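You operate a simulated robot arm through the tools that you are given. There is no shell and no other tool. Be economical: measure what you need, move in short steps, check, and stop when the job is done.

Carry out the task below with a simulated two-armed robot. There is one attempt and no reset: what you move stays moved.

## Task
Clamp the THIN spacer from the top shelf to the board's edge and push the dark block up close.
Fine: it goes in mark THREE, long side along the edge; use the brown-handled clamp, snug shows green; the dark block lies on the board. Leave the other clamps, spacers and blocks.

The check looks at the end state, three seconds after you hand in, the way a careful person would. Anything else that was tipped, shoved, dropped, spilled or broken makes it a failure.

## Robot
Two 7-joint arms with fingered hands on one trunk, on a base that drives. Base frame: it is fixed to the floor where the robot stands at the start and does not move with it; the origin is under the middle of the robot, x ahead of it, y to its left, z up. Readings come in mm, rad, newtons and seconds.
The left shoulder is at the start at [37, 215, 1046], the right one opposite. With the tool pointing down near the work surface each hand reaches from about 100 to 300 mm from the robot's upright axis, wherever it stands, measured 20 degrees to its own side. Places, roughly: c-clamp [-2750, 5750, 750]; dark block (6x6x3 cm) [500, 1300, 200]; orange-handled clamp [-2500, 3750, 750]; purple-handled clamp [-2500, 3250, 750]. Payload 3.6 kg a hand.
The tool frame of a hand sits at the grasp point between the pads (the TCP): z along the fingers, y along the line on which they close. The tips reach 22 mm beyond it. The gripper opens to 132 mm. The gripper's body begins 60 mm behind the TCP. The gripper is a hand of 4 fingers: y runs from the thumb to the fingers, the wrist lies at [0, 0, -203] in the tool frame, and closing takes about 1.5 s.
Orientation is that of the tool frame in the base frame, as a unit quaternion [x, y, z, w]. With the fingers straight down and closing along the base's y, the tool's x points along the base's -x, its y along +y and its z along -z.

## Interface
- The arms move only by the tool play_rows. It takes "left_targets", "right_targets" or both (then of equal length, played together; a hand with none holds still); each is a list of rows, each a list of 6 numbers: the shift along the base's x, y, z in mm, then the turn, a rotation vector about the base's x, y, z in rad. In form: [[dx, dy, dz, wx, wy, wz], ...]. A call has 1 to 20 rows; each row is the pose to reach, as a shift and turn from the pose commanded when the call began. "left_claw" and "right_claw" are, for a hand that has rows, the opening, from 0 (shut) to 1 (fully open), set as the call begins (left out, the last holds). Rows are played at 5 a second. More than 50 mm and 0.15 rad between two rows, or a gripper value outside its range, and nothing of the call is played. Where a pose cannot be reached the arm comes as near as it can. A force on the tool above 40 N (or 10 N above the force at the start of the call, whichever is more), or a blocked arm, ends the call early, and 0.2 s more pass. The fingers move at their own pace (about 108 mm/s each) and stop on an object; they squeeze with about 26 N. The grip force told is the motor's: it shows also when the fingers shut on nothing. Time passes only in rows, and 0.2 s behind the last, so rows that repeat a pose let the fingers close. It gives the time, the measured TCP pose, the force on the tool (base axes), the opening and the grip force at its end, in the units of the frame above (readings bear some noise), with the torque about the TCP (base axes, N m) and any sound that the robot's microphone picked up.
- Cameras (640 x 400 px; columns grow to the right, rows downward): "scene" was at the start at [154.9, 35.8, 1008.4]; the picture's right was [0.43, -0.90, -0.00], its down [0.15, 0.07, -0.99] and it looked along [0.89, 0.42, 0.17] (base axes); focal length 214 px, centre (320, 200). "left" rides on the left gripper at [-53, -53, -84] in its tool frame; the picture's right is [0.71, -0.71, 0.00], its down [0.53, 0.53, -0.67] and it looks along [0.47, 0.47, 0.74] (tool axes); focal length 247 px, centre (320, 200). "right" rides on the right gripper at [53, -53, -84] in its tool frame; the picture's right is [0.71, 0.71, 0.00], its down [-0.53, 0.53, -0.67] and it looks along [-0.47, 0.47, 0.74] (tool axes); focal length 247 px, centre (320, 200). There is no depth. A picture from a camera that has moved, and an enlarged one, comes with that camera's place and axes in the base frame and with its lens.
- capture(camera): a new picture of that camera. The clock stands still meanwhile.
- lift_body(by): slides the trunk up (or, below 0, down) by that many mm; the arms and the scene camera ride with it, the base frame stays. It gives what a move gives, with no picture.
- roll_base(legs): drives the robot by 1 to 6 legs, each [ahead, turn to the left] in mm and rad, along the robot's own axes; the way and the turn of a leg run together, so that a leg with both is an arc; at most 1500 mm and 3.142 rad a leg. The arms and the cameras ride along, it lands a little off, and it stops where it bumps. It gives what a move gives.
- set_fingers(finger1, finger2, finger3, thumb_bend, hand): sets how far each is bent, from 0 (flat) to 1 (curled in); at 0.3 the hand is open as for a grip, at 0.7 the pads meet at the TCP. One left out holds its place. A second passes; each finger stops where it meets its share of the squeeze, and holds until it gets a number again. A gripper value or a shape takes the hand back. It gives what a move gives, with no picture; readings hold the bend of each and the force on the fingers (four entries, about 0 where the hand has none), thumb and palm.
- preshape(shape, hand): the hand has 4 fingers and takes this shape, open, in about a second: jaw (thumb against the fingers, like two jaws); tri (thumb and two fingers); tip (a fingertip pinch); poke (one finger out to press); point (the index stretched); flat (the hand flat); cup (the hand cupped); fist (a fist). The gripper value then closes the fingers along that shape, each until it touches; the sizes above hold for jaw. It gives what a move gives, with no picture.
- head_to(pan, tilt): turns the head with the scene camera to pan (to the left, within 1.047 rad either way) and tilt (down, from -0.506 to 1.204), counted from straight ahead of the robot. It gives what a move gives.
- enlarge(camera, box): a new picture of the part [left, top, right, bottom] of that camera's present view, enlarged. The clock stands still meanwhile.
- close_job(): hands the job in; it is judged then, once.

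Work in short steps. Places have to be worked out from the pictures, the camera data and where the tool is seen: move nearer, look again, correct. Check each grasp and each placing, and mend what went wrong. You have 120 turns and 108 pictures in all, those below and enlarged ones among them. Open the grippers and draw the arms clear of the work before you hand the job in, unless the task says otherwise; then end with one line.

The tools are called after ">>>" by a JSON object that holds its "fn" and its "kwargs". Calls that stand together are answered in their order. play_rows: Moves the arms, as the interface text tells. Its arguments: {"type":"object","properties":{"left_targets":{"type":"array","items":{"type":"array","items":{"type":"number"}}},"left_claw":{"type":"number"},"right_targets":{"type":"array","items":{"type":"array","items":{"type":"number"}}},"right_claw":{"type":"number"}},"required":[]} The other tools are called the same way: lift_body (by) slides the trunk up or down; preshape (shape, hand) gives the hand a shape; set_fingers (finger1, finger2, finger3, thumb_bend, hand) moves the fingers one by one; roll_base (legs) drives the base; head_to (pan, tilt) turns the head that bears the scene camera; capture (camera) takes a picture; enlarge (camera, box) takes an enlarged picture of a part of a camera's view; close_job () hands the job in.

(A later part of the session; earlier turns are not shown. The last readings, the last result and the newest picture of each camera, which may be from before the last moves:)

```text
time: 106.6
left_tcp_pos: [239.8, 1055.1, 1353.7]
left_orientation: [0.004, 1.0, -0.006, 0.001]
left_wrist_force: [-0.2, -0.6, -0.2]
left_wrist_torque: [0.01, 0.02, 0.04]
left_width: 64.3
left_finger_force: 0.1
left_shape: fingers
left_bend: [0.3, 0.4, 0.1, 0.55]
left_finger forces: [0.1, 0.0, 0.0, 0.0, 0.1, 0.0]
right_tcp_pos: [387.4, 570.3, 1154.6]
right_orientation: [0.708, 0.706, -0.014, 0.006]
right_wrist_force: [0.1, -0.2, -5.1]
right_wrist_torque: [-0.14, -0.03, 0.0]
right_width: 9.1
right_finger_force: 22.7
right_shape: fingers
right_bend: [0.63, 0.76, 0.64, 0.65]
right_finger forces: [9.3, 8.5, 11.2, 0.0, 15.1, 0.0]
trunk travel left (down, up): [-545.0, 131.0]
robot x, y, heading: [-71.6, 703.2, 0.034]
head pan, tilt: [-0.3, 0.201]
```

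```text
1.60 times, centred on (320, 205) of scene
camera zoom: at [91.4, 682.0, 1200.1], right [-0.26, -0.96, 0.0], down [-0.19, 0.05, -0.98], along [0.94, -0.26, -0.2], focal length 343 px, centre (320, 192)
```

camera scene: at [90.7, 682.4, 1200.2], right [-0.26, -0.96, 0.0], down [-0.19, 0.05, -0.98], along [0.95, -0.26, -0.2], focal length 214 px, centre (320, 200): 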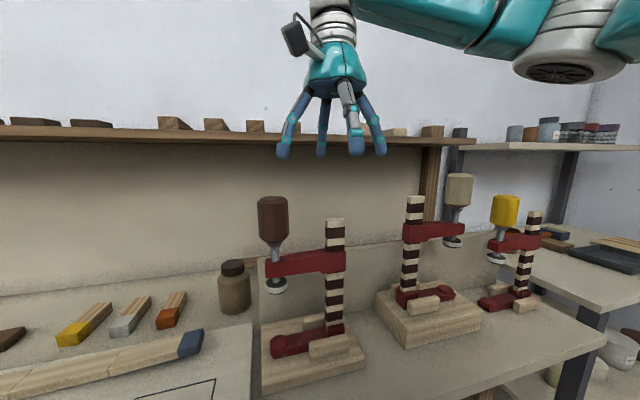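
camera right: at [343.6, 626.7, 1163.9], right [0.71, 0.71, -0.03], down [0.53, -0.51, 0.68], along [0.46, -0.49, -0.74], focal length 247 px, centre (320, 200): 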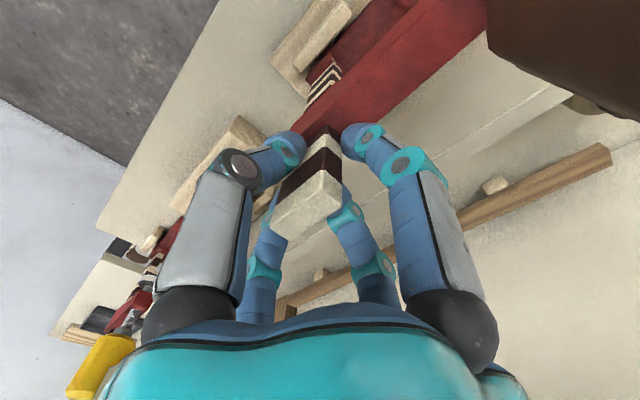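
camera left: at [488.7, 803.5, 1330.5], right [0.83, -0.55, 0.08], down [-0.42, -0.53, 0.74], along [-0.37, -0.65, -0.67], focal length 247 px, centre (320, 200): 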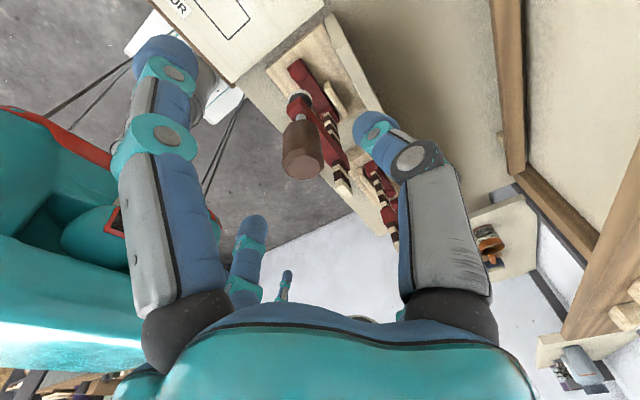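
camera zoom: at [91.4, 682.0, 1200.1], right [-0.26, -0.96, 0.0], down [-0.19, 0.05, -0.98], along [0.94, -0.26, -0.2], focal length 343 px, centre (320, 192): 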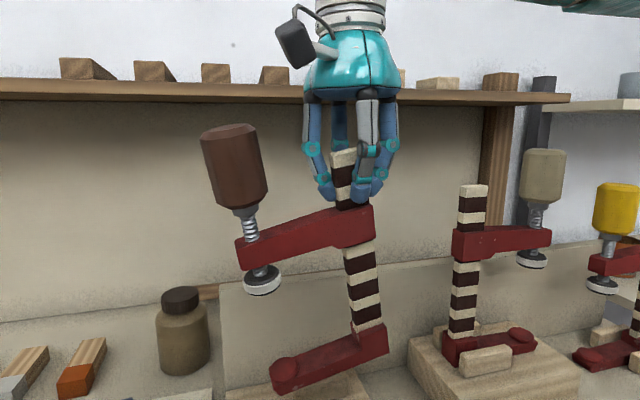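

The clamp hangs about 0.2 rad tilted (jaw end low). I tilt the hand +0.2 rad about x to level it, and pull it away from the other clamps toward the robot.

>>> {"fn": "play_rows", "kwargs": {"right_targets": [[0, 0, 20, 0.07, 0, 0], [-10, 5, 40, 0.14, 0, 0], [-30, 10, 50, 0.2, 0, 0], [-70, 20, 50, 0.2, 0, 0], [-105, 30, 50, 0.2, 0, 0]]}}

>>> {"fn": "capture", "kwargs": {"camera": "scene"}}

```text
time: 107.8
left_tcp_pos: [239.3, 1055.6, 1355.5]
left_orientation: [0.003, 1.0, -0.006, 0.002]
left_wrist_force: [-0.4, -0.5, 0.6]
left_wrist_torque: [-0.01, 0.0, -0.02]
left_width: 64.3
left_finger_force: 0.1
left_shape: fingers
left_bend: [0.3, 0.4, 0.1, 0.55]
left_finger forces: [0.0, 0.0, 0.0, 0.1, 0.0, 0.0]
right_tcp_pos: [280.2, 600.3, 1204.9]
right_orientation: [0.705, 0.704, 0.057, -0.065]
right_wrist_force: [-0.6, 0.5, -5.5]
right_wrist_torque: [-0.25, 0.03, 0.0]
right_width: 9.3
right_finger_force: 21.8
right_shape: fingers
right_bend: [0.63, 0.76, 0.64, 0.65]
right_finger forces: [8.5, 8.8, 12.0, 0.0, 14.5, 0.1]
trunk travel left (down, up): [-545.0, 131.0]
robot x, y, heading: [-73.8, 703.5, 0.034]
head pan, tilt: [-0.3, 0.201]
```

```text
41 pictures are left
camera scene: at [90.5, 682.1, 1200.2], right [-0.26, -0.96, 0.0], down [-0.19, 0.05, -0.98], along [0.95, -0.26, -0.2], focal length 214 px, centre (320, 200)
```

scene: 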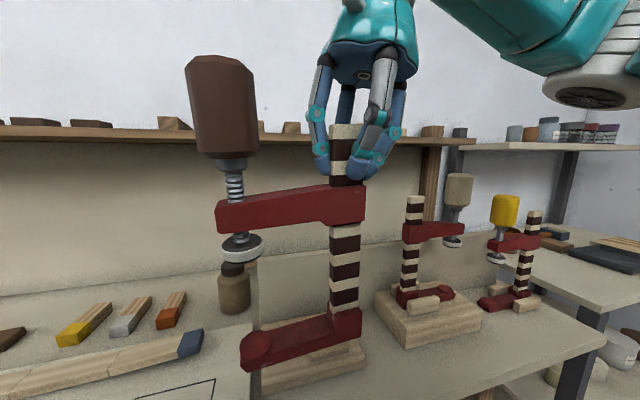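

The clamp now hangs nearly level. I yaw it −90° so the jaws point away from the robot.

>>> {"fn": "play_rows", "kwargs": {"right_targets": [[-5, 0, 0, 0, 0, -0.14], [-10, 0, 0, 0, 0, -0.28], [-15, 0, 0, 0, 0, -0.42], [-20, 0, 0, 0, 0, -0.56], [-25, 0, 0, 0, 0, -0.7], [-30, 0, 0, 0, 0, -0.84], [-35, 0, 0, 0, 0, -0.98], [-40, 0, 0, 0, 0, -1.12], [-45, 0, 0, 0, 0, -1.26], [-50, 0, 0, 0, 0, -1.4], [-50, 0, 0, 0, 0, -1.5], [-50, 0, 0, 0, 0, -1.537]]}}

>>> {"fn": "roll_base", "kwargs": {"legs": [[-210, 0], [0, 1.537]]}}

>>> {"fn": "capture", "kwargs": {"camera": "scene"}}

```text
time: 110.4
left_tcp_pos: [239.7, 1055.4, 1354.8]
left_orientation: [0.003, 1.0, -0.005, 0.001]
left_wrist_force: [-1.1, 0.2, 0.2]
left_wrist_torque: [0.02, 0.0, 0.02]
left_width: 64.1
left_finger_force: 0.1
left_shape: fingers
left_bend: [0.3, 0.4, 0.1, 0.55]
left_finger forces: [0.0, 0.0, 0.0, 0.1, 0.0, 0.1]
right_tcp_pos: [231.8, 600.6, 1205.4]
right_orientation: [0.996, 0.015, 0.087, -0.005]
right_wrist_force: [1.0, -0.4, -5.0]
right_wrist_torque: [-0.03, 0.17, -0.01]
right_width: 9.0
right_finger_force: 21.4
right_shape: fingers
right_bend: [0.63, 0.76, 0.64, 0.65]
right_finger forces: [8.9, 8.5, 11.8, 0.0, 14.5, 0.0]
trunk travel left (down, up): [-545.0, 131.0]
robot x, y, heading: [-77.3, 703.5, 0.03]
head pan, tilt: [-0.3, 0.201]
```

```text
time: 114.4
left_tcp_pos: [-361.1, 1161.7, 1354.8]
left_orientation: [-0.425, 0.905, -0.005, 0.005]
left_wrist_force: [-0.2, -0.4, 0.6]
left_wrist_torque: [0.0, -0.03, 0.01]
left_width: 64.2
left_finger_force: 0.1
left_shape: fingers
left_bend: [0.3, 0.4, 0.1, 0.55]
left_finger forces: [0.0, 0.1, 0.1, 0.0, 0.0, 0.0]
right_tcp_pos: [-12.9, 868.1, 1205.1]
right_orientation: [0.892, 0.444, 0.075, -0.038]
right_wrist_force: [-0.3, 0.1, -4.7]
right_wrist_torque: [-0.1, 0.11, 0.01]
right_width: 6.0
right_finger_force: 19.4
right_shape: fingers
right_bend: [0.67, 0.77, 0.66, 0.64]
right_finger forces: [4.8, 9.9, 7.8, 0.0, 16.5, 0.1]
trunk travel left (down, up): [-545.0, 131.0]
robot x, y, heading: [-257.1, 674.2, 0.948]
head pan, tilt: [-0.3, 0.201]
stopped in leg 2: the robot was blocked; the commanded pose is now the measured one
```

```text
40 pictures are left
camera scene: at [-141.6, 791.4, 1200.4], right [0.6, -0.8, 0.0], down [-0.16, -0.12, -0.98], along [0.78, 0.59, -0.2], focal length 214 px, centre (320, 200)
```

scene: 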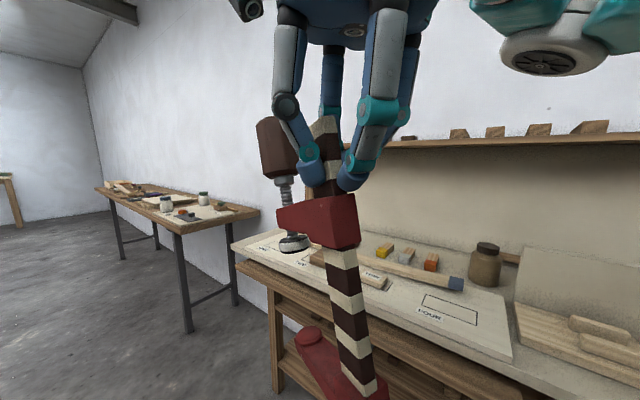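

The block occurs after ~0.93 rad of any single turn leg, so it's a leg limit rather than an obstacle. I use smaller turn legs: turn to ~90°, drive 400 mm along the bench, turn back.

>>> {"fn": "roll_base", "kwargs": {"legs": [[0, 0.32], [0, 0.3], [370, 0], [0, -0.5], [0, -0.5], [0, -0.53]]}}

>>> {"fn": "head_to", "kwargs": {"pan": -0.1, "tilt": 0.4}}

>>> {"fn": "capture", "kwargs": {"camera": "scene"}}

```text
time: 122.7
left_tcp_pos: [-9.2, 1479.9, 1356.9]
left_orientation: [-0.088, 0.996, -0.003, 0.002]
left_wrist_force: [0.7, -0.2, 1.3]
left_wrist_torque: [0.0, 0.06, 0.02]
left_width: 64.2
left_finger_force: 0.1
left_shape: fingers
left_bend: [0.3, 0.4, 0.1, 0.55]
left_finger forces: [0.1, 0.0, 0.0, 0.1, 0.1, 0.1]
right_tcp_pos: [64.8, 1031.5, 1204.0]
right_orientation: [0.991, 0.108, 0.084, -0.013]
right_wrist_force: [0.0, -1.6, -4.9]
right_wrist_torque: [-0.14, 0.1, -0.01]
right_width: 6.2
right_finger_force: 20.2
right_shape: fingers
right_bend: [0.68, 0.77, 0.67, 0.63]
right_finger forces: [8.2, 9.2, 7.7, 0.0, 15.6, 0.0]
trunk travel left (down, up): [-545.0, 131.0]
robot x, y, heading: [-267.2, 1089.6, 0.21]
head pan, tilt: [-0.3, 0.201]
stopped in leg 6: the robot was blocked; the commanded pose is now the measured one
```

```text
time: 123.5
left_tcp_pos: [-12.8, 1484.3, 1356.1]
left_orientation: [-0.088, 0.996, -0.004, 0.003]
left_wrist_force: [0.1, 0.0, 0.5]
left_wrist_torque: [0.02, 0.0, -0.02]
left_width: 64.6
left_finger_force: 0.0
left_shape: fingers
left_bend: [0.3, 0.4, 0.1, 0.55]
left_finger forces: [0.0, 0.0, 0.1, 0.0, 0.0, 0.1]
right_tcp_pos: [62.0, 1036.7, 1205.2]
right_orientation: [0.99, 0.109, 0.085, -0.012]
right_wrist_force: [-0.7, 0.0, -5.6]
right_wrist_torque: [-0.07, 0.13, 0.02]
right_width: 5.7
right_finger_force: 19.8
right_shape: fingers
right_bend: [0.68, 0.77, 0.67, 0.63]
right_finger forces: [6.4, 10.7, 7.2, 0.0, 14.9, 0.1]
trunk travel left (down, up): [-545.0, 131.0]
robot x, y, heading: [-265.9, 1089.8, 0.214]
head pan, tilt: [-0.099, 0.4]
```

```text
39 pictures are left
camera scene: at [-98.8, 1116.1, 1181.7], right [0.11, -0.99, 0.0], down [-0.39, -0.04, -0.92], along [0.92, 0.1, -0.39], focal length 214 px, centre (320, 200)
```

scene: 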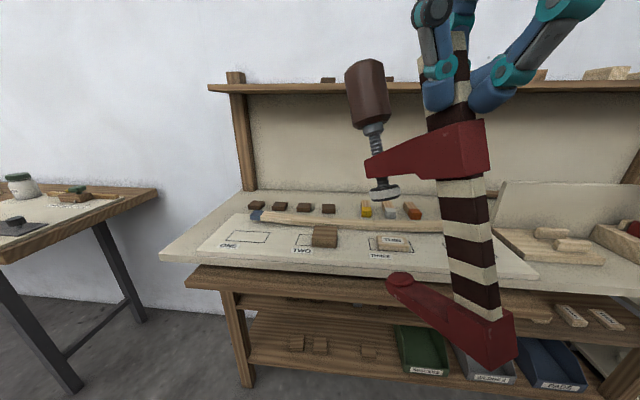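

At [-266,1090], heading 0.21. The clamp may have twisted a bit in the hand; I check with the right camera.

>>> {"fn": "capture", "kwargs": {"camera": "right"}}

>>> {"fn": "enlarge", "kwargs": {"camera": "scene", "box": [330, 40, 540, 390]}}

```text
38 pictures are left
camera right: at [87.2, 1096.6, 1297.2], right [0.83, -0.54, 0.12], down [-0.5, -0.65, 0.57], along [-0.23, -0.53, -0.82], focal length 247 px, centre (320, 200)
```

right: 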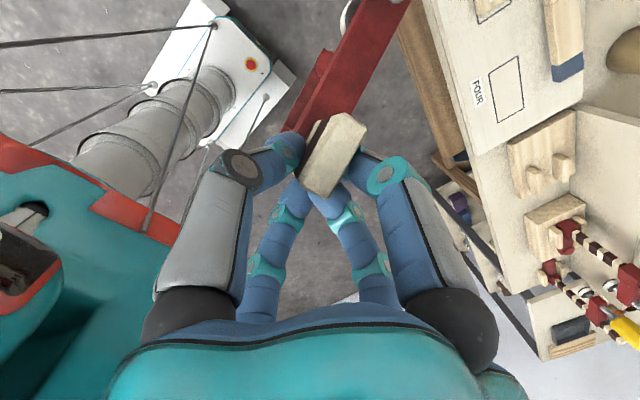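

```text
1.14 times, centred on (435, 215) of scene
camera zoom: at [-98.8, 1116.1, 1181.7], right [0.11, -0.99, 0.0], down [-0.39, -0.04, -0.92], along [0.92, 0.1, -0.39], focal length 245 px, centre (189, 183)
```

zoom: 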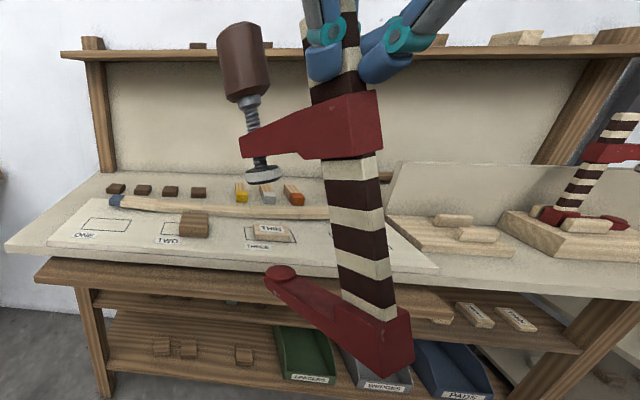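

The clamp has drooped and twisted in the light grip. I squeeze harder, then square up the base heading before correcting the clamp's attitude with the wrist.

>>> {"fn": "set_fingers", "kwargs": {"hand": "right", "finger1": 1.0, "finger2": 1.0, "finger3": 1.0, "thumb_bend": 0.95}}

>>> {"fn": "roll_base", "kwargs": {"legs": [[0, -0.21], [80, 0]]}}

>>> {"fn": "play_rows", "kwargs": {"right_targets": [[0, 0, 0, 0.06, -0.08, -0.08], [0, 0, 0, 0.12, -0.16, -0.16], [0, 0, 0, 0.18, -0.24, -0.24], [0, 0, 0, 0.24, -0.3, -0.26], [0, 0, 0, 0.24, -0.3, -0.26]]}}

>>> {"fn": "head_to", "kwargs": {"pan": -0.3, "tilt": 0.2}}

>>> {"fn": "capture", "kwargs": {"camera": "scene"}}

```text
time: 124.5
left_tcp_pos: [-11.5, 1484.0, 1356.2]
left_orientation: [-0.088, 0.996, -0.005, 0.003]
left_wrist_force: [0.2, 0.1, 0.1]
left_wrist_torque: [0.03, 0.01, -0.01]
left_width: 64.5
left_finger_force: 0.1
left_shape: fingers
left_bend: [0.3, 0.4, 0.1, 0.55]
left_finger forces: [0.0, 0.0, 0.0, 0.0, 0.0, 0.0]
right_tcp_pos: [62.2, 1035.7, 1205.4]
right_orientation: [0.99, 0.108, 0.084, -0.013]
right_wrist_force: [0.0, 0.2, -5.2]
right_wrist_torque: [-0.05, 0.1, 0.02]
right_width: 5.4
right_finger_force: 31.1
right_shape: fingers
right_bend: [0.67, 0.79, 0.66, 0.61]
right_finger forces: [14.1, 17.1, 10.0, 0.0, 21.7, 0.0]
trunk travel left (down, up): [-545.0, 131.0]
robot x, y, heading: [-263.9, 1089.0, 0.209]
head pan, tilt: [-0.099, 0.4]
```

```text
time: 126.3
left_tcp_pos: [148.5, 1420.7, 1355.7]
left_orientation: [0.017, 1.0, -0.004, 0.002]
left_wrist_force: [0.7, 0.1, -0.1]
left_wrist_torque: [0.02, 0.04, -0.02]
left_width: 64.4
left_finger_force: 0.1
left_shape: fingers
left_bend: [0.3, 0.4, 0.1, 0.55]
left_finger forces: [0.0, 0.0, 0.0, 0.1, 0.1, 0.1]
right_tcp_pos: [127.2, 967.9, 1204.5]
right_orientation: [0.996, 0.004, 0.084, -0.004]
right_wrist_force: [0.7, -0.5, -5.3]
right_wrist_torque: [0.01, 0.08, -0.04]
right_width: 5.4
right_finger_force: 30.3
right_shape: fingers
right_bend: [0.67, 0.79, 0.72, 0.61]
right_finger forces: [13.8, 17.1, 7.8, 0.1, 21.7, 0.0]
trunk travel left (down, up): [-545.0, 131.0]
robot x, y, heading: [-187.3, 1094.8, -0.006]
head pan, tilt: [-0.099, 0.4]
```

```text
time: 127.5
left_tcp_pos: [145.1, 1422.1, 1356.8]
left_orientation: [0.018, 1.0, -0.004, 0.003]
left_wrist_force: [-0.9, 0.7, 0.2]
left_wrist_torque: [-0.03, -0.02, 0.0]
left_width: 64.5
left_finger_force: 0.0
left_shape: fingers
left_bend: [0.3, 0.4, 0.1, 0.55]
left_finger forces: [0.0, 0.0, 0.0, 0.0, 0.0, 0.1]
right_tcp_pos: [134.7, 959.9, 1218.3]
right_orientation: [0.957, -0.137, 0.232, -0.11]
right_wrist_force: [0.2, 0.1, -4.4]
right_wrist_torque: [-0.04, 0.23, 0.02]
right_width: 5.4
right_finger_force: 30.9
right_shape: fingers
right_bend: [0.67, 0.79, 0.72, 0.61]
right_finger forces: [11.8, 16.1, 13.8, 0.0, 20.1, 0.0]
right hand out of reach, approached as far as the arm can: row 4, 5
trunk travel left (down, up): [-545.0, 131.0]
robot x, y, heading: [-183.2, 1094.2, 0.001]
head pan, tilt: [-0.099, 0.4]
```

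```text
time: 128.2
left_tcp_pos: [145.5, 1421.8, 1357.0]
left_orientation: [0.017, 1.0, -0.004, 0.002]
left_wrist_force: [-0.2, 0.1, -0.2]
left_wrist_torque: [0.03, 0.0, 0.01]
left_width: 64.3
left_finger_force: 0.0
left_shape: fingers
left_bend: [0.3, 0.4, 0.1, 0.55]
left_finger forces: [0.0, 0.1, 0.1, 0.1, 0.2, 0.0]
right_tcp_pos: [137.0, 957.8, 1215.8]
right_orientation: [0.957, -0.137, 0.23, -0.11]
right_wrist_force: [-0.6, -0.6, -4.2]
right_wrist_torque: [-0.07, 0.28, -0.06]
right_width: 5.8
right_finger_force: 30.5
right_shape: fingers
right_bend: [0.67, 0.79, 0.72, 0.61]
right_finger forces: [12.3, 14.7, 14.2, 0.1, 20.6, 0.0]
trunk travel left (down, up): [-545.0, 131.0]
robot x, y, heading: [-185.2, 1092.3, 0.0]
head pan, tilt: [-0.3, 0.201]
```

```text
36 pictures are left
camera scene: at [-19.1, 1064.9, 1200.1], right [-0.29, -0.96, 0.0], down [-0.19, 0.06, -0.98], along [0.94, -0.29, -0.2], focal length 214 px, centre (320, 200)
```

scene: 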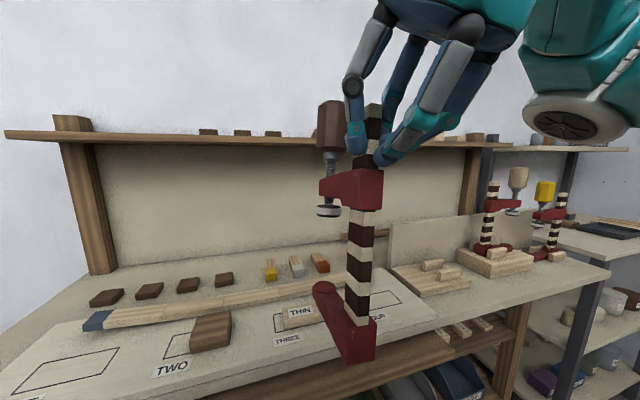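

The clamp is nearly square now (about 5° nose-down, jaws along +x). I trim the pitch a bit more and shift slightly, then lower the trunk to bring the foot in front of the slot.

>>> {"fn": "play_rows", "kwargs": {"right_targets": [[-5, 5, 0, -0.03, -0.05, 0], [-8, 12, 0, -0.05, -0.09, 0], [-8, 12, 0, -0.05, -0.09, 0]]}}

>>> {"fn": "lift_body", "kwargs": {"by": -170}}

>>> {"fn": "head_to", "kwargs": {"pan": -0.5, "tilt": 0.45}}

>>> {"fn": "capture", "kwargs": {"camera": "scene"}}

```text
time: 129.0
left_tcp_pos: [145.4, 1421.4, 1357.1]
left_orientation: [0.017, 1.0, -0.005, 0.002]
left_wrist_force: [-0.1, -0.1, 0.3]
left_wrist_torque: [-0.02, -0.01, -0.02]
left_width: 64.0
left_finger_force: 0.1
left_shape: fingers
left_bend: [0.3, 0.4, 0.1, 0.55]
left_finger forces: [0.0, 0.0, 0.0, 0.0, 0.0, 0.1]
right_tcp_pos: [136.6, 977.5, 1222.3]
right_orientation: [0.948, -0.124, 0.278, -0.092]
right_wrist_force: [0.2, 0.5, -5.3]
right_wrist_torque: [-0.04, 0.29, 0.05]
right_width: 5.6
right_finger_force: 30.7
right_shape: fingers
right_bend: [0.67, 0.79, 0.72, 0.61]
right_finger forces: [11.3, 15.2, 15.2, 0.1, 19.8, 0.1]
right hand out of reach, approached as far as the arm can: row 1, 2, 3
trunk travel left (down, up): [-545.0, 131.0]
robot x, y, heading: [-183.0, 1091.7, 0.001]
head pan, tilt: [-0.3, 0.201]
```

```text
time: 131.0
left_tcp_pos: [144.5, 1421.6, 1187.2]
left_orientation: [0.017, 1.0, -0.004, 0.003]
left_wrist_force: [0.3, 0.1, 0.2]
left_wrist_torque: [0.0, -0.02, 0.02]
left_width: 64.2
left_finger_force: 0.0
left_shape: fingers
left_bend: [0.3, 0.4, 0.1, 0.55]
left_finger forces: [0.0, 0.1, 0.1, 0.0, 0.0, 0.1]
right_tcp_pos: [143.2, 977.1, 1039.1]
right_orientation: [0.954, -0.126, 0.257, -0.089]
right_wrist_force: [-0.3, 0.7, -4.8]
right_wrist_torque: [-0.08, 0.29, 0.03]
right_width: 5.4
right_finger_force: 30.9
right_shape: fingers
right_bend: [0.67, 0.79, 0.72, 0.61]
right_finger forces: [11.4, 14.9, 15.0, 0.0, 19.9, 0.1]
trunk travel left (down, up): [-375.0, 301.0]
robot x, y, heading: [-182.3, 1093.5, 0.002]
head pan, tilt: [-0.3, 0.201]
```

```text
time: 131.7
left_tcp_pos: [145.4, 1421.4, 1185.8]
left_orientation: [0.016, 1.0, -0.004, 0.002]
left_wrist_force: [-0.2, 0.5, 0.0]
left_wrist_torque: [0.01, 0.0, 0.0]
left_width: 64.2
left_finger_force: 0.0
left_shape: fingers
left_bend: [0.3, 0.4, 0.1, 0.55]
left_finger forces: [0.1, 0.0, 0.0, 0.0, 0.1, 0.0]
right_tcp_pos: [142.5, 976.9, 1038.2]
right_orientation: [0.954, -0.126, 0.259, -0.089]
right_wrist_force: [-0.3, -0.1, -4.1]
right_wrist_torque: [-0.1, 0.24, -0.01]
right_width: 5.4
right_finger_force: 29.9
right_shape: fingers
right_bend: [0.67, 0.79, 0.72, 0.61]
right_finger forces: [11.4, 14.9, 15.0, 0.0, 19.8, 0.0]
trunk travel left (down, up): [-375.0, 301.0]
robot x, y, heading: [-185.0, 1096.0, 0.001]
head pan, tilt: [-0.499, 0.45]
```

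```text
35 pictures are left
camera scene: at [-26.3, 1048.6, 1003.8], right [-0.48, -0.88, 0.0], down [-0.38, 0.21, -0.9], along [0.79, -0.43, -0.44], focal length 214 px, centre (320, 200)
```

scene: 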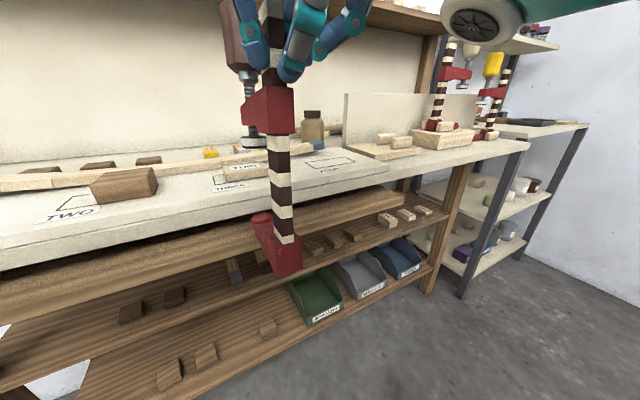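

The foot hangs just in front of the bench edge. I enlarge to judge its height and tilt relative to the slot.

>>> {"fn": "enlarge", "kwargs": {"camera": "scene", "box": [190, 80, 370, 290]}}

```text
1.90 times, centred on (280, 185) of scene
camera zoom: at [-26.3, 1048.6, 1003.8], right [-0.48, -0.88, 0.0], down [-0.38, 0.21, -0.9], along [0.79, -0.43, -0.44], focal length 408 px, centre (396, 229)
```

zoom: 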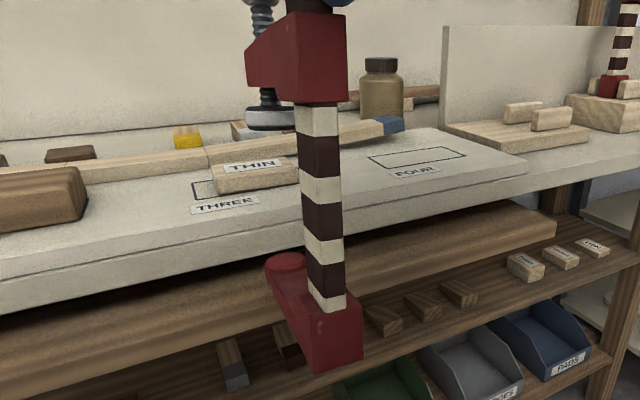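

The foot is about 8° nose-down still, bottom ≈846, centred y≈998. I pitch it up another 0.12 rad while pulling back 30 mm so the tip stays clear of the bench edge.

>>> {"fn": "play_rows", "kwargs": {"right_targets": [[-15, -4, 0, 0, -0.05, 0], [-30, -8, 0, 0, -0.1, 0], [-35, -8, 0, 0, -0.13, 0], [-35, -8, 0, 0, -0.13, 0]]}}

>>> {"fn": "enlarge", "kwargs": {"camera": "scene", "box": [190, 80, 370, 290]}}

```text
time: 132.7
left_tcp_pos: [145.5, 1422.4, 1186.6]
left_orientation: [0.018, 1.0, -0.004, 0.001]
left_wrist_force: [0.8, -0.6, 0.3]
left_wrist_torque: [-0.03, 0.01, 0.02]
left_width: 64.4
left_finger_force: 0.1
left_shape: fingers
left_bend: [0.3, 0.4, 0.1, 0.55]
left_finger forces: [0.0, 0.0, 0.0, 0.0, 0.0, 0.0]
right_tcp_pos: [142.1, 1003.9, 1059.4]
right_orientation: [0.935, -0.12, 0.319, -0.096]
right_wrist_force: [-0.9, -0.3, -4.9]
right_wrist_torque: [-0.08, 0.31, -0.01]
right_width: 5.5
right_finger_force: 31.0
right_shape: fingers
right_bend: [0.67, 0.79, 0.72, 0.61]
right_finger forces: [11.1, 14.3, 17.0, 0.0, 19.3, 0.0]
right hand out of reach, approached as far as the arm can: row 1, 2, 3, 4
trunk travel left (down, up): [-375.0, 301.0]
robot x, y, heading: [-183.4, 1096.2, 0.002]
head pan, tilt: [-0.499, 0.45]
```

```text
1.90 times, centred on (280, 185) of scene
camera zoom: at [-26.3, 1048.5, 1003.7], right [-0.48, -0.88, 0.0], down [-0.38, 0.21, -0.9], along [0.79, -0.43, -0.44], focal length 408 px, centre (396, 229)
```

zoom: 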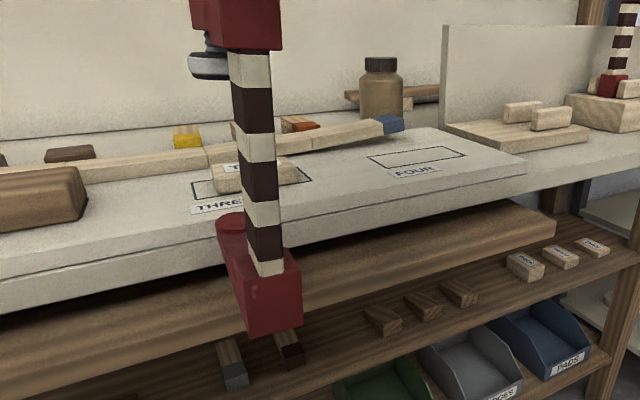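

The wrist is near a limit this close to the body. I back the base 130 mm and reach further forward with the hand, which gives room for the pitch.

>>> {"fn": "roll_base", "kwargs": {"legs": [[-130, 0]]}}

>>> {"fn": "play_rows", "kwargs": {"right_targets": [[30, -5, -5, 0, 0, 0], [60, -10, -10, 0, 0, 0], [90, -15, -15, 0, 0, 0], [95, -15, -15, 0, 0, 0]]}}

>>> {"fn": "head_to", "kwargs": {"pan": -0.35, "tilt": 0.35}}

>>> {"fn": "enlarge", "kwargs": {"camera": "scene", "box": [200, 60, 380, 270]}}

```text
time: 134.0
left_tcp_pos: [11.7, 1421.7, 1186.8]
left_orientation: [0.018, 1.0, -0.005, 0.003]
left_wrist_force: [0.6, 0.4, -0.4]
left_wrist_torque: [-0.03, -0.03, -0.02]
left_width: 64.3
left_finger_force: 0.1
left_shape: fingers
left_bend: [0.3, 0.4, 0.1, 0.55]
left_finger forces: [0.1, 0.1, 0.1, 0.0, 0.0, 0.0]
right_tcp_pos: [7.3, 1001.3, 1059.4]
right_orientation: [0.935, -0.12, 0.319, -0.096]
right_wrist_force: [0.6, 0.3, -4.7]
right_wrist_torque: [-0.09, 0.3, 0.02]
right_width: 5.2
right_finger_force: 30.1
right_shape: fingers
right_bend: [0.67, 0.79, 0.73, 0.61]
right_finger forces: [10.5, 14.2, 17.0, 0.0, 19.1, 0.0]
trunk travel left (down, up): [-375.0, 301.0]
robot x, y, heading: [-320.3, 1090.3, 0.002]
head pan, tilt: [-0.499, 0.45]
```

```text
time: 135.0
left_tcp_pos: [13.4, 1421.0, 1186.3]
left_orientation: [0.018, 1.0, -0.005, 0.001]
left_wrist_force: [-0.5, 0.1, 0.5]
left_wrist_torque: [0.01, -0.03, 0.0]
left_width: 64.0
left_finger_force: 0.1
left_shape: fingers
left_bend: [0.3, 0.4, 0.1, 0.55]
left_finger forces: [0.0, 0.0, 0.1, 0.0, 0.0, 0.0]
right_tcp_pos: [104.6, 987.0, 1044.0]
right_orientation: [0.935, -0.119, 0.319, -0.097]
right_wrist_force: [-0.1, -0.2, -5.1]
right_wrist_torque: [-0.11, 0.29, 0.01]
right_width: 5.5
right_finger_force: 29.0
right_shape: fingers
right_bend: [0.67, 0.79, 0.73, 0.61]
right_finger forces: [10.2, 12.6, 16.3, 0.1, 18.8, 0.0]
trunk travel left (down, up): [-375.0, 301.0]
robot x, y, heading: [-315.2, 1093.5, -0.001]
head pan, tilt: [-0.499, 0.45]
```

```text
time: 135.7
left_tcp_pos: [13.8, 1422.3, 1186.9]
left_orientation: [0.018, 1.0, -0.004, 0.002]
left_wrist_force: [0.5, -0.2, -0.3]
left_wrist_torque: [0.0, -0.06, -0.01]
left_width: 64.4
left_finger_force: 0.1
left_shape: fingers
left_bend: [0.3, 0.4, 0.1, 0.55]
left_finger forces: [0.1, 0.1, 0.0, 0.0, 0.1, 0.0]
right_tcp_pos: [104.1, 987.3, 1044.1]
right_orientation: [0.935, -0.121, 0.319, -0.096]
right_wrist_force: [0.7, 0.1, -4.7]
right_wrist_torque: [-0.1, 0.31, -0.01]
right_width: 5.6
right_finger_force: 28.8
right_shape: fingers
right_bend: [0.67, 0.79, 0.73, 0.61]
right_finger forces: [10.3, 12.6, 16.1, 0.0, 18.9, 0.1]
trunk travel left (down, up): [-375.0, 301.0]
robot x, y, heading: [-315.7, 1094.4, -0.002]
head pan, tilt: [-0.351, 0.351]
```

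```text
1.90 times, centred on (290, 165) of scene
camera zoom: at [-151.3, 1060.4, 1012.9], right [-0.34, -0.94, 0.0], down [-0.32, 0.12, -0.94], along [0.88, -0.32, -0.34], focal length 408 px, centre (377, 267)
```

zoom: 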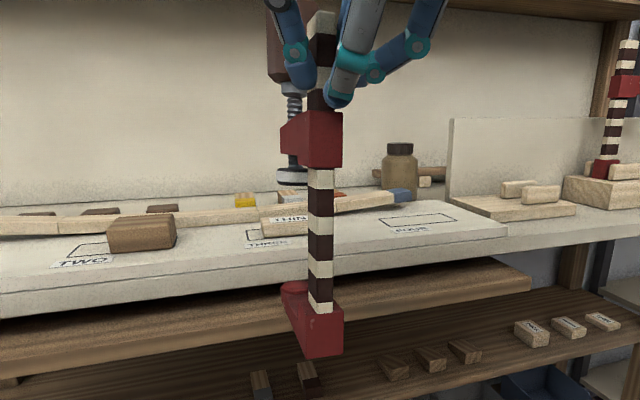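

Now there is reach. Foot is still ~0.12 rad nose-down (pad top 870 vs heel bottom 859) and centred at y≈1010. I pitch up 0.12 and shift −18 in y.

>>> {"fn": "play_rows", "kwargs": {"right_targets": [[-4, -6, 0, 0, -0.04, 0], [-8, -12, 0, 0, -0.08, 0], [-12, -18, 0, 0, -0.12, 0], [-12, -18, 0, 0, -0.12, 0]]}}

>>> {"fn": "enlarge", "kwargs": {"camera": "scene", "box": [200, 60, 380, 270]}}

```text
time: 136.7
left_tcp_pos: [14.9, 1422.2, 1187.1]
left_orientation: [0.018, 1.0, -0.004, 0.002]
left_wrist_force: [-0.2, -1.1, -0.8]
left_wrist_torque: [0.03, -0.01, -0.01]
left_width: 64.4
left_finger_force: 0.2
left_shape: fingers
left_bend: [0.3, 0.4, 0.1, 0.55]
left_finger forces: [0.1, 0.0, 0.0, 0.0, 0.0, 0.0]
right_tcp_pos: [92.7, 969.4, 1044.2]
right_orientation: [0.915, -0.114, 0.374, -0.104]
right_wrist_force: [-0.4, -0.1, -4.5]
right_wrist_torque: [-0.1, 0.33, -0.01]
right_width: 5.2
right_finger_force: 29.4
right_shape: fingers
right_bend: [0.67, 0.79, 0.73, 0.61]
right_finger forces: [9.8, 12.5, 18.1, 0.1, 18.4, 0.0]
trunk travel left (down, up): [-375.0, 301.0]
robot x, y, heading: [-317.3, 1096.1, -0.004]
head pan, tilt: [-0.351, 0.351]
```

```text
1.90 times, centred on (290, 165) of scene
camera zoom: at [-151.2, 1060.4, 1012.9], right [-0.34, -0.94, 0.0], down [-0.32, 0.12, -0.94], along [0.88, -0.32, -0.34], focal length 408 px, centre (377, 267)
```

zoom: 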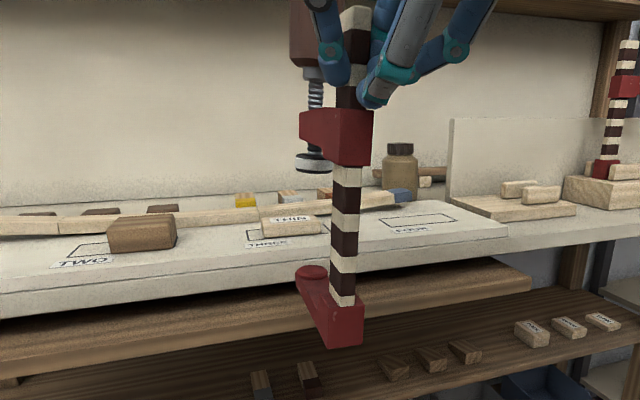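

The foot now reads level: heel bottom ≈850, pad top ≈876, centred y≈990. I move forward 28 mm so the tip is just over the ledge lip and lower 24 mm, then check.

>>> {"fn": "play_rows", "kwargs": {"right_targets": [[14, 0, 0, 0, 0, 0], [28, 0, 0, 0, 0, 0], [28, 0, -12, 0, 0, 0], [28, 0, -24, 0, 0, 0], [28, 0, -24, 0, 0, 0]]}}

>>> {"fn": "enlarge", "kwargs": {"camera": "scene", "box": [250, 130, 370, 270]}}

```text
time: 137.9
left_tcp_pos: [13.4, 1421.6, 1187.1]
left_orientation: [0.019, 1.0, -0.004, 0.002]
left_wrist_force: [0.4, 0.8, -0.1]
left_wrist_torque: [-0.01, -0.02, 0.03]
left_width: 64.2
left_finger_force: 0.0
left_shape: fingers
left_bend: [0.3, 0.4, 0.1, 0.55]
left_finger forces: [0.0, 0.0, 0.0, 0.0, 0.0, 0.1]
right_tcp_pos: [120.9, 970.3, 1018.1]
right_orientation: [0.914, -0.114, 0.374, -0.104]
right_wrist_force: [0.9, -0.1, -4.7]
right_wrist_torque: [-0.11, 0.36, -0.01]
right_width: 5.5
right_finger_force: 28.9
right_shape: fingers
right_bend: [0.67, 0.79, 0.73, 0.61]
right_finger forces: [9.7, 12.0, 18.2, 0.0, 18.2, 0.0]
trunk travel left (down, up): [-375.0, 301.0]
robot x, y, heading: [-317.6, 1091.8, -0.001]
head pan, tilt: [-0.351, 0.351]
```

```text
2.86 times, centred on (310, 200) of scene
camera zoom: at [-151.3, 1060.4, 1013.0], right [-0.34, -0.94, 0.0], down [-0.32, 0.12, -0.94], along [0.88, -0.32, -0.34], focal length 613 px, centre (349, 200)
```

zoom: 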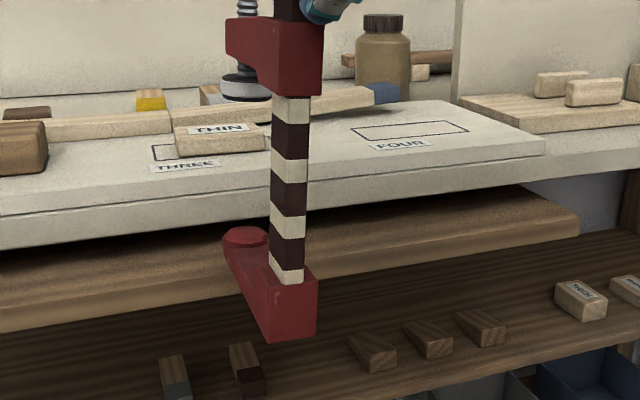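

Foot bottom ≈823 and pad top ≈841 against bench underside ≈841 and ledge ≈816. I lower in small steps to feel the ledge.

>>> {"fn": "play_rows", "kwargs": {"right_targets": [[4, 0, -3, 0, 0, 0], [6, 0, -5, 0, 0, 0], [6, 0, -5, 0, 0, 0]]}}

>>> {"fn": "play_rows", "kwargs": {"right_targets": [[0, 0, -2, 0, 0, 0], [0, 0, -4, 0, 0, 0], [0, 0, -4, 0, 0, 0]]}}

>>> {"fn": "enlarge", "kwargs": {"camera": "scene", "box": [250, 130, 370, 270]}}

```text
time: 138.7
left_tcp_pos: [14.5, 1421.8, 1186.4]
left_orientation: [0.019, 1.0, -0.004, 0.002]
left_wrist_force: [0.3, -0.4, 0.7]
left_wrist_torque: [0.0, -0.06, 0.01]
left_width: 64.2
left_finger_force: 0.1
left_shape: fingers
left_bend: [0.3, 0.4, 0.1, 0.55]
left_finger forces: [0.0, 0.0, 0.1, 0.1, 0.0, 0.0]
right_tcp_pos: [126.4, 968.0, 1014.0]
right_orientation: [0.914, -0.114, 0.374, -0.103]
right_wrist_force: [0.1, -0.2, -4.8]
right_wrist_torque: [-0.08, 0.32, 0.02]
right_width: 5.1
right_finger_force: 29.3
right_shape: fingers
right_bend: [0.67, 0.79, 0.73, 0.61]
right_finger forces: [9.7, 12.3, 17.7, 0.1, 18.2, 0.1]
trunk travel left (down, up): [-375.0, 301.0]
robot x, y, heading: [-317.5, 1095.0, -0.001]
head pan, tilt: [-0.351, 0.351]
```

```text
time: 139.5
left_tcp_pos: [13.9, 1421.5, 1187.6]
left_orientation: [0.018, 1.0, -0.004, 0.001]
left_wrist_force: [0.5, -0.4, -0.1]
left_wrist_torque: [0.0, 0.0, 0.0]
left_width: 64.4
left_finger_force: 0.1
left_shape: fingers
left_bend: [0.3, 0.4, 0.1, 0.55]
left_finger forces: [0.0, 0.0, 0.0, 0.1, 0.0, 0.1]
right_tcp_pos: [127.7, 968.6, 1011.1]
right_orientation: [0.915, -0.114, 0.374, -0.104]
right_wrist_force: [-0.1, 1.0, -5.0]
right_wrist_torque: [-0.06, 0.34, 0.02]
right_width: 5.3
right_finger_force: 29.2
right_shape: fingers
right_bend: [0.67, 0.79, 0.73, 0.61]
right_finger forces: [9.9, 12.1, 17.8, 0.1, 18.2, 0.1]
trunk travel left (down, up): [-375.0, 301.0]
robot x, y, heading: [-317.2, 1089.3, 0.003]
head pan, tilt: [-0.351, 0.351]
```

```text
2.86 times, centred on (310, 200) of scene
camera zoom: at [-151.2, 1060.4, 1012.9], right [-0.34, -0.94, 0.0], down [-0.32, 0.12, -0.94], along [0.88, -0.32, -0.34], focal length 613 px, centre (349, 200)
```

zoom: 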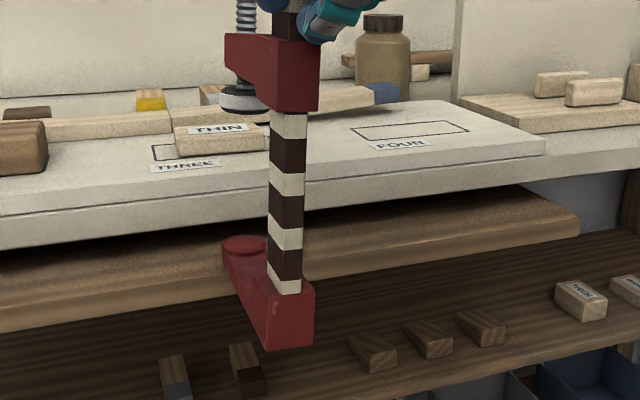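

No contact yet; the pad top (≈832) is now clear below the bench underside (≈841). I slide the foot inward 40 mm and watch the forces.

>>> {"fn": "play_rows", "kwargs": {"right_targets": [[10, 0, 0, 0, 0, 0], [20, 0, 0, 0, 0, 0], [30, 0, 0, 0, 0, 0], [40, 0, 0, 0, 0, 0]]}}

>>> {"fn": "capture", "kwargs": {"camera": "scene"}}

```text
time: 140.5
left_tcp_pos: [14.3, 1421.1, 1186.9]
left_orientation: [0.019, 1.0, -0.005, 0.002]
left_wrist_force: [-0.4, -0.4, -0.6]
left_wrist_torque: [-0.02, 0.01, 0.01]
left_width: 64.4
left_finger_force: 0.1
left_shape: fingers
left_bend: [0.3, 0.4, 0.1, 0.55]
left_finger forces: [0.0, 0.1, 0.0, 0.0, 0.0, 0.0]
right_tcp_pos: [167.1, 969.0, 1011.6]
right_orientation: [0.915, -0.115, 0.374, -0.103]
right_wrist_force: [0.4, 0.3, -4.9]
right_wrist_torque: [-0.08, 0.33, 0.0]
right_width: 5.3
right_finger_force: 28.3
right_shape: fingers
right_bend: [0.67, 0.79, 0.73, 0.61]
right_finger forces: [9.9, 11.6, 18.2, 0.0, 18.2, 0.0]
trunk travel left (down, up): [-375.0, 301.0]
robot x, y, heading: [-316.0, 1092.7, 0.003]
head pan, tilt: [-0.351, 0.351]
```

```text
28 pictures are left
camera scene: at [-151.1, 1060.4, 1012.9], right [-0.34, -0.94, 0.0], down [-0.32, 0.12, -0.94], along [0.88, -0.32, -0.34], focal length 214 px, centre (320, 200)
```

scene: 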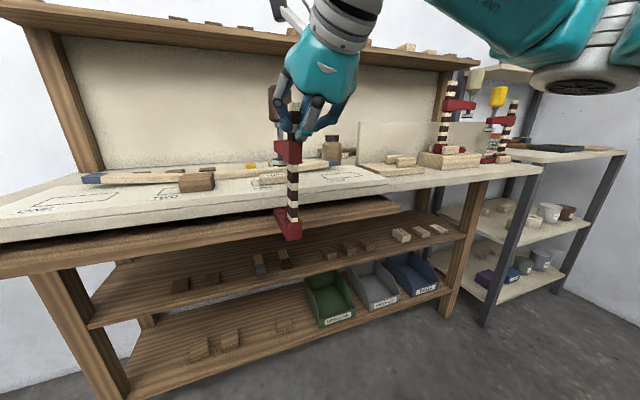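

Sliding in freely. I continue another 45 mm toward the edge.

>>> {"fn": "play_rows", "kwargs": {"right_targets": [[10, 0, 0, 0, 0, 0], [20, 0, 0, 0, 0, 0], [30, 0, 0, 0, 0, 0], [38, 0, 0, 0, 0, 0], [45, 0, 0, 0, 0, 0]]}}

>>> {"fn": "enlarge", "kwargs": {"camera": "scene", "box": [230, 80, 370, 260]}}

```text
time: 141.7
left_tcp_pos: [13.5, 1420.8, 1186.4]
left_orientation: [0.018, 1.0, -0.004, 0.002]
left_wrist_force: [1.1, -0.9, 0.0]
left_wrist_torque: [-0.03, 0.01, 0.0]
left_width: 64.3
left_finger_force: 0.1
left_shape: fingers
left_bend: [0.3, 0.4, 0.1, 0.55]
left_finger forces: [0.0, 0.1, 0.0, 0.0, 0.1, 0.0]
right_tcp_pos: [211.6, 970.2, 1010.8]
right_orientation: [0.914, -0.115, 0.375, -0.103]
right_wrist_force: [0.6, 0.6, -5.6]
right_wrist_torque: [-0.06, 0.3, 0.06]
right_width: 5.4
right_finger_force: 27.9
right_shape: fingers
right_bend: [0.67, 0.79, 0.73, 0.61]
right_finger forces: [9.6, 12.7, 15.5, 0.0, 18.3, 0.1]
trunk travel left (down, up): [-375.0, 301.0]
robot x, y, heading: [-321.6, 1092.9, -0.001]
head pan, tilt: [-0.351, 0.351]
```

```text
2.22 times, centred on (300, 170) of scene
camera zoom: at [-151.0, 1060.4, 1012.9], right [-0.34, -0.94, 0.0], down [-0.32, 0.12, -0.94], along [0.88, -0.32, -0.34], focal length 477 px, centre (364, 267)
```

zoom: 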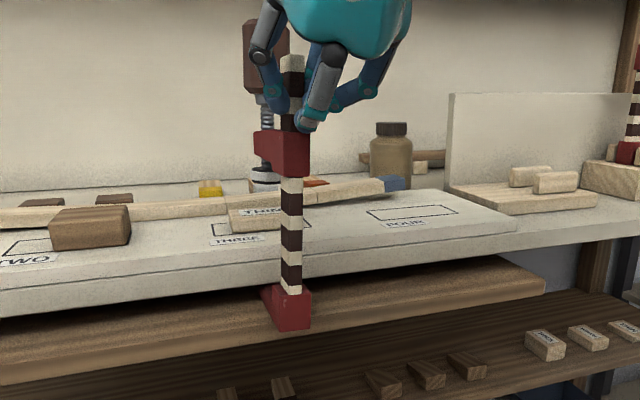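

The foot is in the slot, bar at y≈987 in front of THREE. I advance the last ~12 mm until the bar meets the edge.

>>> {"fn": "play_rows", "kwargs": {"right_targets": [[5, 0, 0, 0, 0, 0], [9, 0, 0, 0, 0, 0], [13, 0, 0, 0, 0, 0]]}}

```text
time: 142.5
left_tcp_pos: [13.1, 1420.9, 1186.2]
left_orientation: [0.018, 1.0, -0.004, 0.001]
left_wrist_force: [-0.2, -0.9, -0.1]
left_wrist_torque: [-0.01, 0.01, 0.0]
left_width: 64.3
left_finger_force: 0.2
left_shape: fingers
left_bend: [0.3, 0.4, 0.1, 0.55]
left_finger forces: [0.0, 0.0, 0.0, 0.1, 0.0, 0.1]
right_tcp_pos: [225.5, 968.3, 1011.1]
right_orientation: [0.914, -0.114, 0.375, -0.103]
right_wrist_force: [0.3, 0.2, -4.8]
right_wrist_torque: [-0.1, 0.29, 0.0]
right_width: 5.2
right_finger_force: 28.2
right_shape: fingers
right_bend: [0.67, 0.79, 0.73, 0.61]
right_finger forces: [9.7, 13.0, 15.3, 0.0, 18.4, 0.0]
trunk travel left (down, up): [-375.0, 301.0]
robot x, y, heading: [-315.4, 1094.1, 0.001]
head pan, tilt: [-0.351, 0.351]
```

No contact yet; another 12 mm in small steps.

>>> {"fn": "play_rows", "kwargs": {"right_targets": [[4, 0, 0, 0, 0, 0], [8, 0, 0, 0, 0, 0], [12, 0, 0, 0, 0, 0]]}}

>>> {"fn": "head_to", "kwargs": {"pan": -0.1, "tilt": 0.3}}

>>> {"fn": "enlarge", "kwargs": {"camera": "scene", "box": [300, 80, 440, 260]}}

```text
time: 143.3
left_tcp_pos: [13.7, 1421.0, 1187.7]
left_orientation: [0.018, 1.0, -0.005, 0.001]
left_wrist_force: [-0.4, 0.1, 1.0]
left_wrist_torque: [-0.03, -0.02, 0.02]
left_width: 64.5
left_finger_force: 0.2
left_shape: fingers
left_bend: [0.3, 0.4, 0.1, 0.55]
left_finger forces: [0.1, 0.1, 0.0, 0.0, 0.0, 0.1]
right_tcp_pos: [237.0, 969.2, 1011.0]
right_orientation: [0.914, -0.114, 0.374, -0.104]
right_wrist_force: [0.2, -0.3, -5.9]
right_wrist_torque: [-0.04, 0.32, -0.01]
right_width: 5.2
right_finger_force: 28.2
right_shape: fingers
right_bend: [0.67, 0.79, 0.73, 0.61]
right_finger forces: [10.0, 13.1, 15.1, 0.0, 18.5, 0.0]
trunk travel left (down, up): [-375.0, 301.0]
robot x, y, heading: [-317.3, 1093.1, 0.0]
head pan, tilt: [-0.351, 0.351]
```

```text
time: 144.1
left_tcp_pos: [14.6, 1421.4, 1185.9]
left_orientation: [0.019, 1.0, -0.004, 0.002]
left_wrist_force: [0.5, -0.3, -0.1]
left_wrist_torque: [-0.01, -0.02, 0.01]
left_width: 64.3
left_finger_force: 0.1
left_shape: fingers
left_bend: [0.3, 0.4, 0.1, 0.55]
left_finger forces: [0.0, 0.0, 0.0, 0.0, 0.0, 0.1]
right_tcp_pos: [236.1, 968.7, 1011.1]
right_orientation: [0.914, -0.113, 0.375, -0.104]
right_wrist_force: [0.0, -0.7, -4.6]
right_wrist_torque: [-0.11, 0.28, -0.02]
right_width: 5.0
right_finger_force: 28.8
right_shape: fingers
right_bend: [0.67, 0.79, 0.73, 0.61]
right_finger forces: [9.9, 13.2, 15.0, 0.0, 18.5, 0.0]
trunk travel left (down, up): [-375.0, 301.0]
robot x, y, heading: [-320.7, 1093.6, -0.0]
head pan, tilt: [-0.099, 0.3]
```

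```text
2.22 times, centred on (370, 170) of scene
camera zoom: at [-145.6, 1083.0, 1017.6], right [-0.1, -0.99, 0.0], down [-0.3, 0.03, -0.95], along [0.95, -0.1, -0.3], focal length 477 px, centre (209, 267)
```

zoom: 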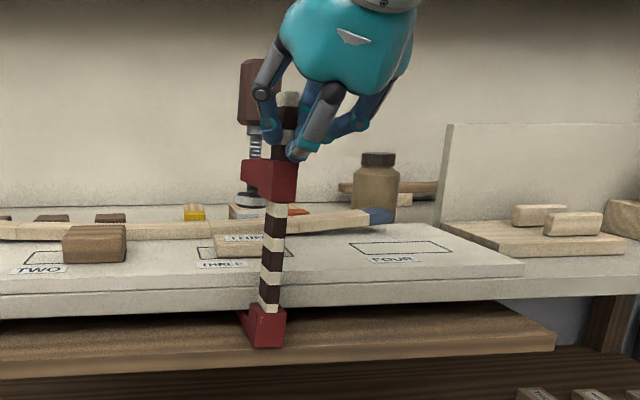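

The bar must be very near the edge (pad est. x≈350). I push a few more mm to feel contact.

>>> {"fn": "play_rows", "kwargs": {"right_targets": [[4, 0, 0, 0, 0, 0], [8, 0, 0, 0, 0, 0], [12, 0, 0, 0, 0, 0]]}}

>>> {"fn": "capture", "kwargs": {"camera": "right"}}

```text
time: 144.9
left_tcp_pos: [13.9, 1421.0, 1187.2]
left_orientation: [0.018, 1.0, -0.004, 0.003]
left_wrist_force: [-0.3, 0.5, 0.0]
left_wrist_torque: [0.0, -0.02, 0.01]
left_width: 64.0
left_finger_force: 0.1
left_shape: fingers
left_bend: [0.3, 0.4, 0.1, 0.55]
left_finger forces: [0.1, 0.1, 0.1, 0.0, 0.0, 0.1]
right_tcp_pos: [247.5, 970.3, 1012.3]
right_orientation: [0.914, -0.114, 0.375, -0.103]
right_wrist_force: [-3.4, 0.0, -1.2]
right_wrist_torque: [-0.06, 0.31, 0.02]
right_width: 5.4
right_finger_force: 31.2
right_shape: fingers
right_bend: [0.67, 0.79, 0.73, 0.61]
right_finger forces: [9.4, 13.7, 19.8, 0.0, 18.6, 0.0]
trunk travel left (down, up): [-375.0, 301.0]
robot x, y, heading: [-318.8, 1090.3, -0.003]
head pan, tilt: [-0.099, 0.3]
```

```text
25 pictures are left
camera right: at [231.3, 996.9, 1119.9], right [0.4, -0.88, 0.27], down [-0.91, -0.42, -0.03], along [0.14, -0.24, -0.96], focal length 247 px, centre (320, 200)
```

right: 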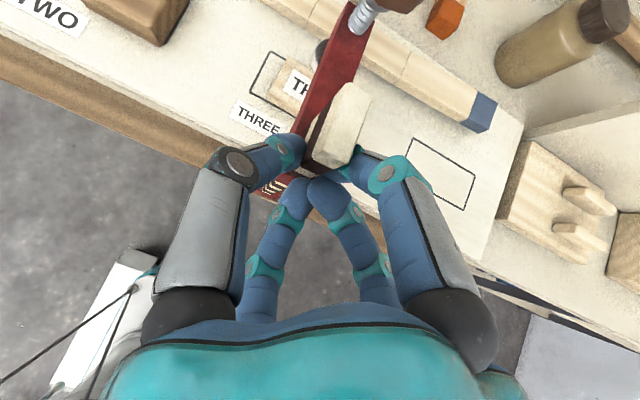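

Contact: −3.4 N in x and most of the clamp's weight is now borne, so the bar is at the edge and the foot rests. From the camera the pad is at ≈[367,998], above THIN. I lower a little so the clamp stands on its foot.

>>> {"fn": "play_rows", "kwargs": {"right_targets": [[-3, 0, -1, 0, 0, 0], [-4, 0, -3, 0, 0, 0], [-4, 0, -3, 0, 0, 0]]}}

```text
time: 145.7
left_tcp_pos: [11.4, 1421.8, 1187.5]
left_orientation: [0.019, 1.0, -0.004, 0.002]
left_wrist_force: [-0.3, 0.1, 0.2]
left_wrist_torque: [0.01, 0.02, -0.01]
left_width: 64.0
left_finger_force: 0.0
left_shape: fingers
left_bend: [0.3, 0.4, 0.1, 0.55]
left_finger forces: [0.0, 0.0, 0.0, 0.0, 0.1, 0.0]
right_tcp_pos: [243.3, 969.5, 1009.0]
right_orientation: [0.914, -0.114, 0.374, -0.104]
right_wrist_force: [-3.1, -0.2, -1.0]
right_wrist_torque: [-0.02, 0.19, 0.02]
right_width: 5.2
right_finger_force: 29.6
right_shape: fingers
right_bend: [0.67, 0.79, 0.73, 0.61]
right_finger forces: [9.4, 17.7, 12.8, 0.0, 19.4, 0.1]
trunk travel left (down, up): [-375.0, 301.0]
robot x, y, heading: [-314.4, 1094.1, -0.003]
head pan, tilt: [-0.099, 0.3]
```

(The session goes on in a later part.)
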